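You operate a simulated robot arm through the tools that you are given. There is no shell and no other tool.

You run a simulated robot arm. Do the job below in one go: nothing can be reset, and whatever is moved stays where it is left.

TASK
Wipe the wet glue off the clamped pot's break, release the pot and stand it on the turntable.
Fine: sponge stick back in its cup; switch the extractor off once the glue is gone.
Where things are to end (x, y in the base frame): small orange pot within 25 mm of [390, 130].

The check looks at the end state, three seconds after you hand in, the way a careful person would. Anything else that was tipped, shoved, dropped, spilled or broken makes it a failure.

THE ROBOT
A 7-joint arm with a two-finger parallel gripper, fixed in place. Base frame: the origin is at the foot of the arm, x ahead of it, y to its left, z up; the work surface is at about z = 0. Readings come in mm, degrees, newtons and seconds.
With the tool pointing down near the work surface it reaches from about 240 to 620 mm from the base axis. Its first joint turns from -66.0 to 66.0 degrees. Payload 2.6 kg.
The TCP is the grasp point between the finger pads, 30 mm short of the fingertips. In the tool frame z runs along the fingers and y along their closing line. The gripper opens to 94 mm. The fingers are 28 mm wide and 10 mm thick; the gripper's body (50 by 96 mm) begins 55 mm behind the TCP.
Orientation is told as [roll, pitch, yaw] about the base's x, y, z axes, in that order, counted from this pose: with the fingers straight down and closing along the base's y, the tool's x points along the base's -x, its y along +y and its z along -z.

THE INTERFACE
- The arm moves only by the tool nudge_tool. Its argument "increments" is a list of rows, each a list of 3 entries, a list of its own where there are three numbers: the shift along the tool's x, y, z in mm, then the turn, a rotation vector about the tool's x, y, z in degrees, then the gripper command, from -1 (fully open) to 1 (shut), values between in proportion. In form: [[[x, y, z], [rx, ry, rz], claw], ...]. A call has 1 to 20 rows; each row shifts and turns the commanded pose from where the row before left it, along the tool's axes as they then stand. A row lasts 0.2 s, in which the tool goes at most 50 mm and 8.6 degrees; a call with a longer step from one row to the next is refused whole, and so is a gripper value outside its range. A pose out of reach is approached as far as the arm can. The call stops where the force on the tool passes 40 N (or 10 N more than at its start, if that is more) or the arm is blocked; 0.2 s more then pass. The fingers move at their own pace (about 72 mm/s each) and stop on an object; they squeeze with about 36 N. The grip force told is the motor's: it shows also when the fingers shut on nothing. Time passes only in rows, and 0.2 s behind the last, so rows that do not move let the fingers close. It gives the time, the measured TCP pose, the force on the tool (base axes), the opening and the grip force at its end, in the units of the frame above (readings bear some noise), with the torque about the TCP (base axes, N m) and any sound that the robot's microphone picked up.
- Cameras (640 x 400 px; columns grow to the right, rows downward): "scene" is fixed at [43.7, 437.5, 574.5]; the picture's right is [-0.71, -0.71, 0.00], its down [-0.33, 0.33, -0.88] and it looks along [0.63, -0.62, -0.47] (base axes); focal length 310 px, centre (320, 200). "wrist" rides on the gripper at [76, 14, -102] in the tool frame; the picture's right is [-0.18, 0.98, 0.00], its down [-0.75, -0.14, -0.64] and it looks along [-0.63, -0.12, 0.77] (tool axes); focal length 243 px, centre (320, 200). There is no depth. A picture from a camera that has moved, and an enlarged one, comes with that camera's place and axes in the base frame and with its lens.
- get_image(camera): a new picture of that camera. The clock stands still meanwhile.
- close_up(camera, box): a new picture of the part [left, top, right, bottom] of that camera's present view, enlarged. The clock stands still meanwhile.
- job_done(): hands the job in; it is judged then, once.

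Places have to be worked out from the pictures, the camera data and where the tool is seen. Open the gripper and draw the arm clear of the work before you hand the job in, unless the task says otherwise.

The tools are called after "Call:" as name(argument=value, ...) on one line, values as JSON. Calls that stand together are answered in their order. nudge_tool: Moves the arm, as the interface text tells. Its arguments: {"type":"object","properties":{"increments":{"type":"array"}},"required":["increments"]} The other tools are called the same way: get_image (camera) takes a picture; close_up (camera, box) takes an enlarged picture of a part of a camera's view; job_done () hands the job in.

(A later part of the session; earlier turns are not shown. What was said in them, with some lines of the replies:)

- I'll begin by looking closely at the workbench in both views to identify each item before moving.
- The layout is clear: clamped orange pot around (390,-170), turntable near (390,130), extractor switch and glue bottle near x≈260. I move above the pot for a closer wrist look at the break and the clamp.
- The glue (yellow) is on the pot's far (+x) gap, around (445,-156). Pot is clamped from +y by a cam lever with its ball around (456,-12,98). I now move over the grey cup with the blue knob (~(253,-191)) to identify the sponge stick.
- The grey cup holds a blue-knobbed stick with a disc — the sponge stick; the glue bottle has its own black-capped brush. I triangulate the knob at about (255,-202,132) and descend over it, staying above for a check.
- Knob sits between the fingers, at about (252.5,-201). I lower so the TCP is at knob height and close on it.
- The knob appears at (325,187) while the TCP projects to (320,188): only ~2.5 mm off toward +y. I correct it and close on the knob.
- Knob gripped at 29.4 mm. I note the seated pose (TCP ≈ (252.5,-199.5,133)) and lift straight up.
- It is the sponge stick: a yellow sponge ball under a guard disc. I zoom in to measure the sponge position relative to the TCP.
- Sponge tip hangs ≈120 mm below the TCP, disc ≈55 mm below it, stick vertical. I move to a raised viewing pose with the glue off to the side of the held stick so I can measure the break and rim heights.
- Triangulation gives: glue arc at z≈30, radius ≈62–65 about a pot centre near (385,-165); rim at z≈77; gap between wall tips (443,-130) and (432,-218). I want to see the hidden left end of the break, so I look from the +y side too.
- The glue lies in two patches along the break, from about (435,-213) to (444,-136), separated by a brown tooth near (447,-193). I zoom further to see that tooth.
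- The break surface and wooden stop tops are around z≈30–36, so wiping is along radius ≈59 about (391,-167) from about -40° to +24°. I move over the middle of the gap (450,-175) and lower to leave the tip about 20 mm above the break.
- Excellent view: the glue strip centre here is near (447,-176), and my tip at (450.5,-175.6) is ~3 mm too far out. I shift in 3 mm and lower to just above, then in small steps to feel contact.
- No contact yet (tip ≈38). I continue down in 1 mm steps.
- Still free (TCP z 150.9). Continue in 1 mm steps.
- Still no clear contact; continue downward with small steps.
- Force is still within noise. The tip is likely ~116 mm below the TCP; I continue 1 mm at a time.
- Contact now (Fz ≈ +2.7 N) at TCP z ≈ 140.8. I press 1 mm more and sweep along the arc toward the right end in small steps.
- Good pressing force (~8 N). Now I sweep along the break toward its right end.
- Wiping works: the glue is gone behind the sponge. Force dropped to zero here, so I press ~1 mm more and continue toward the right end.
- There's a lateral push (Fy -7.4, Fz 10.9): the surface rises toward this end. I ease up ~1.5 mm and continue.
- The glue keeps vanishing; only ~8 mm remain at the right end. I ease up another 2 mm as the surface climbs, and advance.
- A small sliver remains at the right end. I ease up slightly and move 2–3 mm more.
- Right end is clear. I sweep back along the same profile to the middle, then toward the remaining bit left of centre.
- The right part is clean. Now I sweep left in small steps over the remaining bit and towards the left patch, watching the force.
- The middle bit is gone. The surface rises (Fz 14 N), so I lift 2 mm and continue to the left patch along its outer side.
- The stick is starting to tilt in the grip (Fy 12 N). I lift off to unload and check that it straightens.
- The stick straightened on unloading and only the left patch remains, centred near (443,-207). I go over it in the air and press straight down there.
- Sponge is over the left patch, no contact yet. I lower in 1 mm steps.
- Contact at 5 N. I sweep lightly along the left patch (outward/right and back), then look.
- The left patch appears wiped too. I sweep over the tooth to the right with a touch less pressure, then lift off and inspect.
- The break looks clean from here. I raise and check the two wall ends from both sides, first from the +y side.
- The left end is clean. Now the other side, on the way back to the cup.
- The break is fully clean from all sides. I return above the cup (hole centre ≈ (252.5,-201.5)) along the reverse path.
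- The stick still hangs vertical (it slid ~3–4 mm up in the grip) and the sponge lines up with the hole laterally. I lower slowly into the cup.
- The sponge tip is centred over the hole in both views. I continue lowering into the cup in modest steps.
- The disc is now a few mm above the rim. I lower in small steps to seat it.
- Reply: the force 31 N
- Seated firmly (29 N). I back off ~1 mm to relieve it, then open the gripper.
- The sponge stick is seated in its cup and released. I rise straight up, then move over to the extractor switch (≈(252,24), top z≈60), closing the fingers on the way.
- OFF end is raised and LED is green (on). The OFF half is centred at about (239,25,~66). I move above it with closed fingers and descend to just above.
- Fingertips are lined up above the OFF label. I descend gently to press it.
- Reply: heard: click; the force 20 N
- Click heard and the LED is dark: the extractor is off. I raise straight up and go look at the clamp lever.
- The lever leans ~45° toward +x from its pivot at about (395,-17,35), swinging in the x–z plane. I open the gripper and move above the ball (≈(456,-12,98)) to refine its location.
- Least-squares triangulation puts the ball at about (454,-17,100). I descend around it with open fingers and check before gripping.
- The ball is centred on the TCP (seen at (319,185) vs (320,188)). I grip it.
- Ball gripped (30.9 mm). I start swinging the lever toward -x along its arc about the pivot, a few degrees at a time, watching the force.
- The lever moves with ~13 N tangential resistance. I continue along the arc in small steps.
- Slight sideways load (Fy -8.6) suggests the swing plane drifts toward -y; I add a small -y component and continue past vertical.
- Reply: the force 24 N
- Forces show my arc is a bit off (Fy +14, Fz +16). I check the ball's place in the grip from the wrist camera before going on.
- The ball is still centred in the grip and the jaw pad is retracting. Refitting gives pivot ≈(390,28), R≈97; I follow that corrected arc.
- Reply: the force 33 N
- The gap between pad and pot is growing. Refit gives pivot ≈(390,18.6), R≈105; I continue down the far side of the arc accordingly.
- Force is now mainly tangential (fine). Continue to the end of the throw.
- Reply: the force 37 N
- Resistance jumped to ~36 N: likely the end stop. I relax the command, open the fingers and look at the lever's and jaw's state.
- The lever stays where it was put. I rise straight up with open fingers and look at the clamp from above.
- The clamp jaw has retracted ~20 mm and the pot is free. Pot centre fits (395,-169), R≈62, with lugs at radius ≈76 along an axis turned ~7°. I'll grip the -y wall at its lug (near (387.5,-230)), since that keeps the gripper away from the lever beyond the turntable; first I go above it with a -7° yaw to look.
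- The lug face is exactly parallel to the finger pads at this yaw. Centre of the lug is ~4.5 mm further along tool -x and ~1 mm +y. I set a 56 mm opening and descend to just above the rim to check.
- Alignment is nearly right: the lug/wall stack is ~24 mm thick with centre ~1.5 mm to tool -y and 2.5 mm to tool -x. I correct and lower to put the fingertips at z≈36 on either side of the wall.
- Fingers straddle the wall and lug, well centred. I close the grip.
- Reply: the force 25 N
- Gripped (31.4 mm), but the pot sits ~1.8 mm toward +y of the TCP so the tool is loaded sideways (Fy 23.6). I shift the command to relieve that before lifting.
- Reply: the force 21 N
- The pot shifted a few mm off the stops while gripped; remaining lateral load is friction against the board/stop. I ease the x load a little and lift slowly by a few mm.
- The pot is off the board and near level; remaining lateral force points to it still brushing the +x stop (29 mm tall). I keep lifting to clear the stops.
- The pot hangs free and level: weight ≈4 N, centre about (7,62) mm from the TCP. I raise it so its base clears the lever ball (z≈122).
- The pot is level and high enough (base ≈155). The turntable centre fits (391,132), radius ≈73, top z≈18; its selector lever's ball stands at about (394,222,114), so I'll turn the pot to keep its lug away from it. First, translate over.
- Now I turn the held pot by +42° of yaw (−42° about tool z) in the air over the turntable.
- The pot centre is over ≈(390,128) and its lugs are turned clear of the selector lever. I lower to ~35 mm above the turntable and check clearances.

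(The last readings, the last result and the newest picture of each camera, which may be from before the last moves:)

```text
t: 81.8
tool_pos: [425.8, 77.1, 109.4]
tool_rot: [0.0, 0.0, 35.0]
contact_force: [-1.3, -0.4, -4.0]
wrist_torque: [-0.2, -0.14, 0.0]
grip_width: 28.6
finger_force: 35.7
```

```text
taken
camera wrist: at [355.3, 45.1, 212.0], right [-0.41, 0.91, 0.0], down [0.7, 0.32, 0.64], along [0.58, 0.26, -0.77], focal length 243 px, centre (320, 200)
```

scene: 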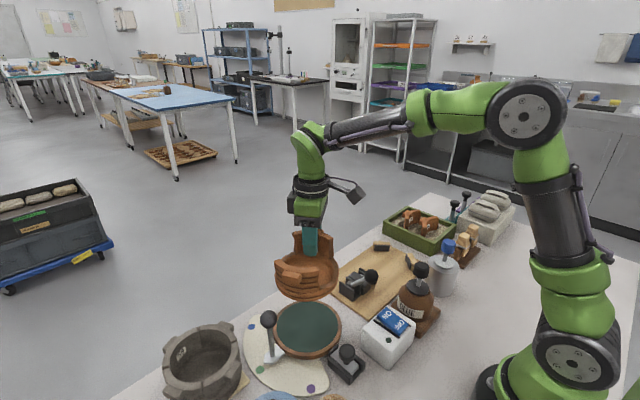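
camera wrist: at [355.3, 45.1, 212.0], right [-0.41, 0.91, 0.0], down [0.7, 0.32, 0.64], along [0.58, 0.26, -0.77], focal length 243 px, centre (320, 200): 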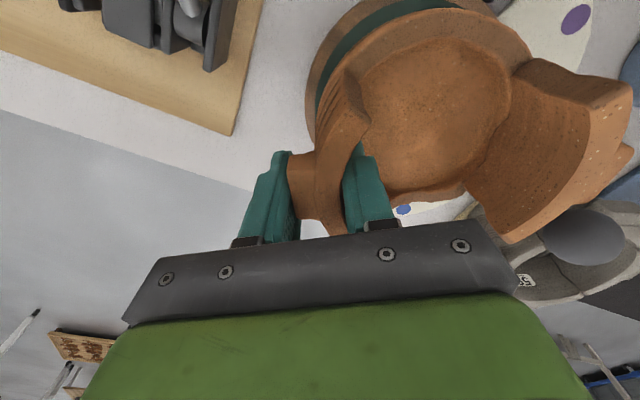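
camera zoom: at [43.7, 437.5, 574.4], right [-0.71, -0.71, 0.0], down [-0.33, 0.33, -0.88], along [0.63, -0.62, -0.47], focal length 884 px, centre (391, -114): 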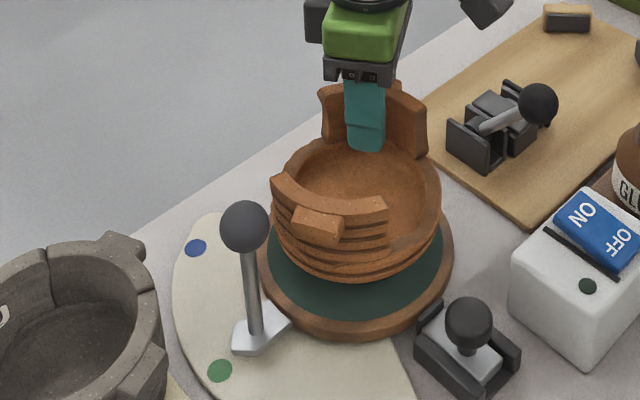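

Clear on all sides. I lower another 24 mm, then finish with small steps feeling for contact.

Call:
nudge_tool(increments=[[[0, 0, 8], [0, 0, 0], 1], [[0, 0, 8], [0, 0, 0], 1], [[0, 0, 5], [0, 0, 0], 1], [[0, 0, 3], [0, 0, 0], 1]])

Call:
close_up(camera="scene", box=[240, 260, 360, 370])

```text
t: 82.8
tool_pos: [427.0, 77.5, 86.0]
tool_rot: [-0.1, -0.1, 34.9]
contact_force: [-1.5, -3.5, 4.0]
wrist_torque: [0.42, 0.04, 0.21]
grip_width: 28.5
finger_force: 35.9
```

```text
3.64 times, centred on (300, 315) of scene
camera zoom: at [43.7, 437.4, 574.5], right [-0.71, -0.71, 0.0], down [-0.33, 0.33, -0.88], along [0.63, -0.62, -0.47], focal length 1126 px, centre (393, -218)
```

zoom: 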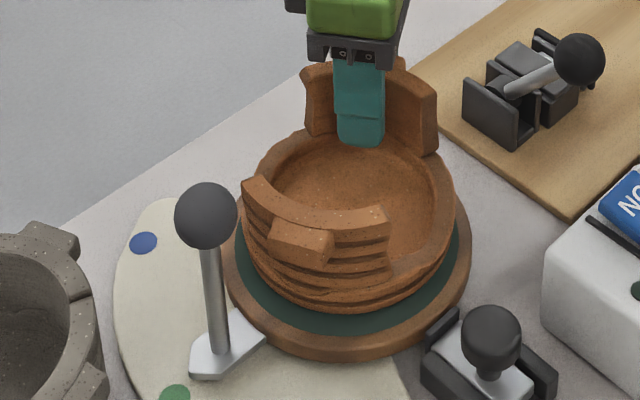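

Contact: Fz went from −4 to +4 N at TCP z=86, and the turntable top works out to z≈30, so the pot base is essentially on it (far edge first). I lower 1 mm more to seat it.

Call:
nudge_tool(increments=[[[0, 0, 1], [0, 0, 0], 1], [[0, 0, 0], [0, 0, 0], 1]])

Call:
close_up(camera="scene", box=[240, 260, 360, 370])

```text
t: 83.4
tool_pos: [426.2, 77.9, 86.2]
tool_rot: [-0.1, -0.1, 34.8]
contact_force: [-1.5, -7.0, 10.5]
wrist_torque: [0.65, -0.12, 0.17]
grip_width: 28.5
finger_force: 36.2
```

```text
3.64 times, centred on (300, 315) of scene
camera zoom: at [43.7, 437.4, 574.5], right [-0.71, -0.71, 0.0], down [-0.33, 0.33, -0.88], along [0.63, -0.62, -0.47], focal length 1126 px, centre (393, -218)
```

zoom: 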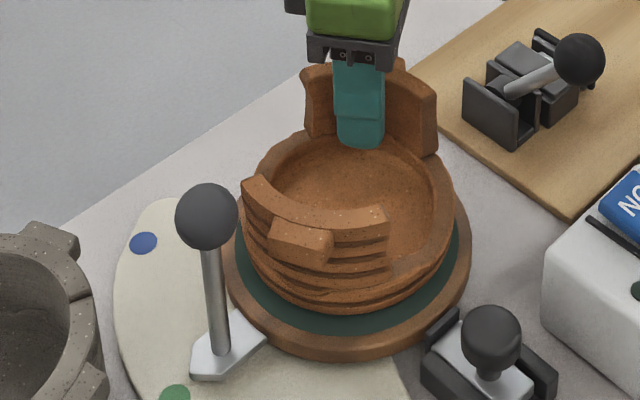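

Fz 10.5 N. I press another 1 mm to flatten it before releasing.

Call:
nudge_tool(increments=[[[0, 0, 1], [0, 0, 0], 1], [[0, 0, 0], [0, 0, 0], 1]])

```text
t: 84.0
tool_pos: [426.5, 77.6, 84.7]
tool_rot: [0.0, 0.0, 35.0]
contact_force: [-2.4, -7.9, 18.1]
wrist_torque: [0.82, -0.42, 0.17]
grip_width: 28.5
finger_force: 36.2
```

Contact is spreading under the base. I unload slightly and open just a little first so the pot settles gently between the fingers.

Call:
nudge_tool(increments=[[[0, 0, -1], [0, 0, 0], 1], [[0, 0, 0], [0, 0, 0], 0.36], [[0, 0, 0], [0, 0, 0], 0.3], [[0, 0, 0], [0, 0, 0], 0.25], [[0, 0, 0], [0, 0, 0], 0.25]])

Call:
close_up(camera="scene", box=[240, 260, 360, 370])

Call:
close_up(camera="wrist", box=[220, 0, 640, 260])

```text
t: 85.2
tool_pos: [426.6, 76.6, 85.6]
tool_rot: [0.0, 0.0, 34.9]
contact_force: [0.9, -0.6, 0.2]
wrist_torque: [0.01, -0.02, 0.04]
grip_width: 35.4
finger_force: 0.1
```

```text
3.64 times, centred on (300, 315) of scene
camera zoom: at [43.7, 437.5, 574.5], right [-0.71, -0.71, 0.0], down [-0.33, 0.33, -0.88], along [0.63, -0.62, -0.47], focal length 1126 px, centre (393, -218)
```

zoom: 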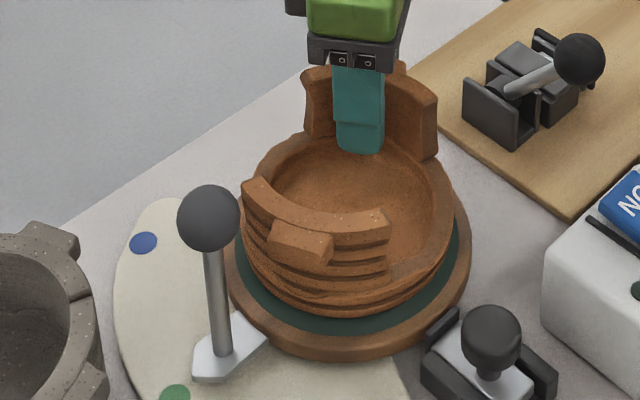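

```text
1.52 times, centred on (430, 130) of wrist
camera zoom: at [355.5, 44.8, 187.5], right [-0.41, 0.91, 0.0], down [0.7, 0.32, 0.64], along [0.58, 0.26, -0.77], focal length 370 px, centre (152, 307)
```

zoom: 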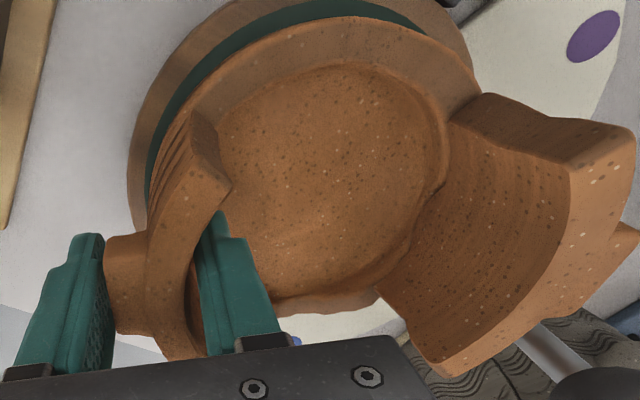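

The pot stands free and level on the turntable. I open further and withdraw straight up.

Call:
nudge_tool(increments=[[[0, 0, 0], [0, 0, 0], 0.1], [[0, 0, 0], [0, 0, 0], -0.1], [[0, 0, 0], [0, 0, 0], -0.1], [[0, 0, -6], [0, 0, 0], -0.1], [[0, 0, -10], [0, 0, 0], -0.1], [[0, 0, -15], [0, 0, 0], -0.1]])

Call:
close_up(camera="scene", box=[240, 260, 360, 370])

```text
t: 86.6
tool_pos: [426.1, 78.1, 116.3]
tool_rot: [-0.1, 0.0, 35.0]
contact_force: [0.0, 0.3, 0.1]
wrist_torque: [-0.01, -0.01, 0.0]
grip_width: 51.8
finger_force: 0.1
```

```text
3.64 times, centred on (300, 315) of scene
camera zoom: at [43.7, 437.5, 574.5], right [-0.71, -0.71, 0.0], down [-0.33, 0.33, -0.88], along [0.63, -0.62, -0.47], focal length 1126 px, centre (393, -218)
```

zoom: 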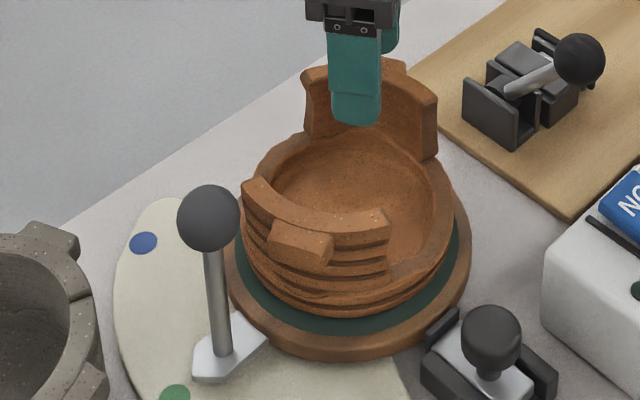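

Clear of the pot. I rise well up, fully open, turn back to yaw 0 and draw away toward the start pose.

Call:
nudge_tool(increments=[[[0, 0, -30], [0, 0, 0], -0.1], [[0, 0, -40], [0, 0, 0], -0.1], [[0, 0, -45], [0, 0, 0], -1], [[0, 0, -45], [0, 0, 0], -1], [[0, 0, -40], [0, 0, 0], -1], [[0, 0, -40], [0, 0, 0], -1], [[0, 0, 0], [0, 0, 8], -1], [[0, 0, 0], [0, 0, 8], -1], [[0, 0, 0], [0, 0, 8], -1], [[0, 0, 0], [0, 0, 8], -1], [[0, 0, 0], [0, 0, 3], -1], [[30, -10, -15], [0, 0, 0], -1], [[30, -10, -15], [0, 0, 0], -1], [[30, -10, -15], [0, 0, 0], -1], [[30, -10, -15], [0, 0, 0], -1]])

Call:
get_image(camera="scene")

Call:
get_image(camera="wrist")

```text
t: 89.8
tool_pos: [305.2, 37.2, 416.1]
tool_rot: [0.0, 0.1, 0.0]
contact_force: [-0.8, -0.2, -1.1]
wrist_torque: [-0.02, -0.03, -0.01]
grip_width: 94.0
finger_force: 0.0
```

```text
taken
```

scene: 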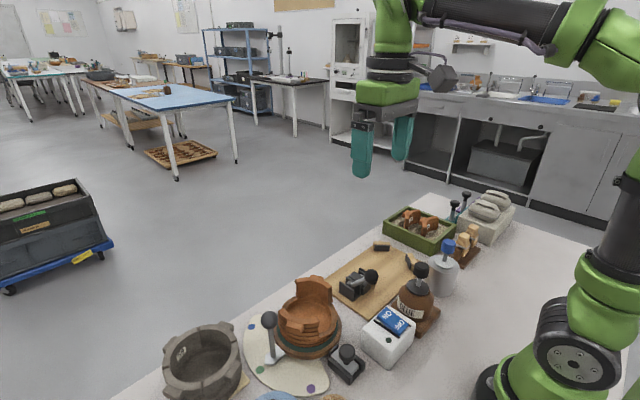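

```text
taken
camera wrist: at [229.2, 50.7, 518.0], right [0.18, 0.98, 0.0], down [0.75, -0.14, 0.64], along [0.63, -0.12, -0.77], focal length 243 px, centre (320, 200)
```

wrist: 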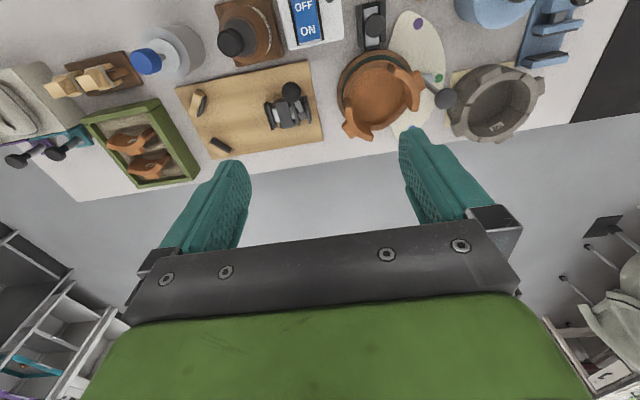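

Call:
close_up(camera="wrist", box=[300, 0, 480, 150])

Call:
close_up(camera="wrist", box=[110, 0, 350, 170])

Call:
close_up(camera="scene", box=[230, 260, 370, 400])

Call:
close_up(camera="scene", box=[330, 190, 530, 370])

```text
2.67 times, centred on (390, 75) of wrist
camera zoom: at [229.2, 50.7, 518.0], right [0.18, 0.98, 0.0], down [0.75, -0.14, 0.64], along [0.63, -0.12, -0.77], focal length 647 px, centre (133, 533)
```

zoom: 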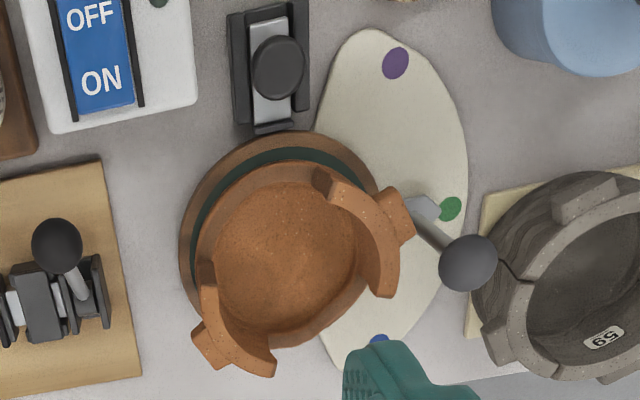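

```text
2.35 times, centred on (230, 85) of wrist
camera zoom: at [229.2, 50.7, 518.0], right [0.18, 0.98, 0.0], down [0.75, -0.14, 0.64], along [0.63, -0.12, -0.77], focal length 571 px, centre (532, 471)
```

zoom: 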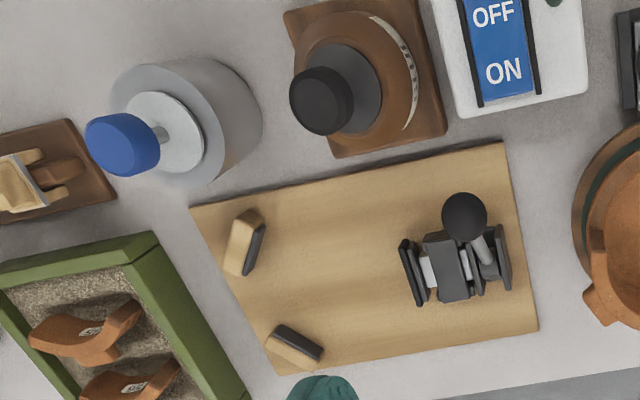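

```text
2.86 times, centred on (300, 330) of scene
camera zoom: at [43.7, 437.5, 574.5], right [-0.71, -0.71, 0.0], down [-0.33, 0.33, -0.88], along [0.63, -0.62, -0.47], focal length 884 px, centre (377, -171)
```

zoom: 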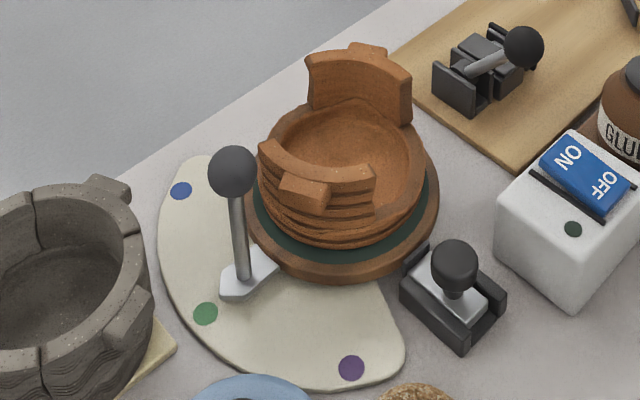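

```text
2.22 times, centred on (430, 280) of scene
camera zoom: at [43.7, 437.5, 574.5], right [-0.71, -0.71, 0.0], down [-0.33, 0.33, -0.88], along [0.63, -0.62, -0.47], focal length 688 px, centre (76, 22)
```

zoom: 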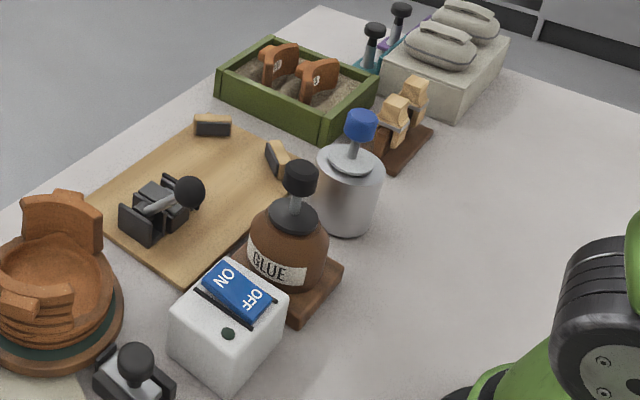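

Final checks: the pot stands level on the turntable near (387,131), no yellow glue remains, the sponge stick is seated in its cup, the extractor LED is dark with OFF pressed, and everything else is in place. The gripper is open and the arm clear, so I hand in.

Call:
job_done()

```text
The job is handed in.
```

I finished the job and handed it in. The check's result has not come back.

- **Glue:** I wiped all the wet glue off the break. Close-ups from both sides showed none left.
- **Sponge stick:** it is back in its cup, with its disc resting on the rim.
- **Extractor:** it is off. I heard the click and its light went dark; I did this after the glue was gone.
- **Pot:** I swung the clamp lever open and the jaw drew back about 20 mm. I carried the pot over and stood it level on the turntable. From the pictures its centre is about (387, 131), against your (390, 130).
- **Arm:** the gripper is open and the arm is up near where it started.

When I set the pot down, the turntable's selector lever may have moved by a millimetre or two. Nothing else looked moved in the final pictures.
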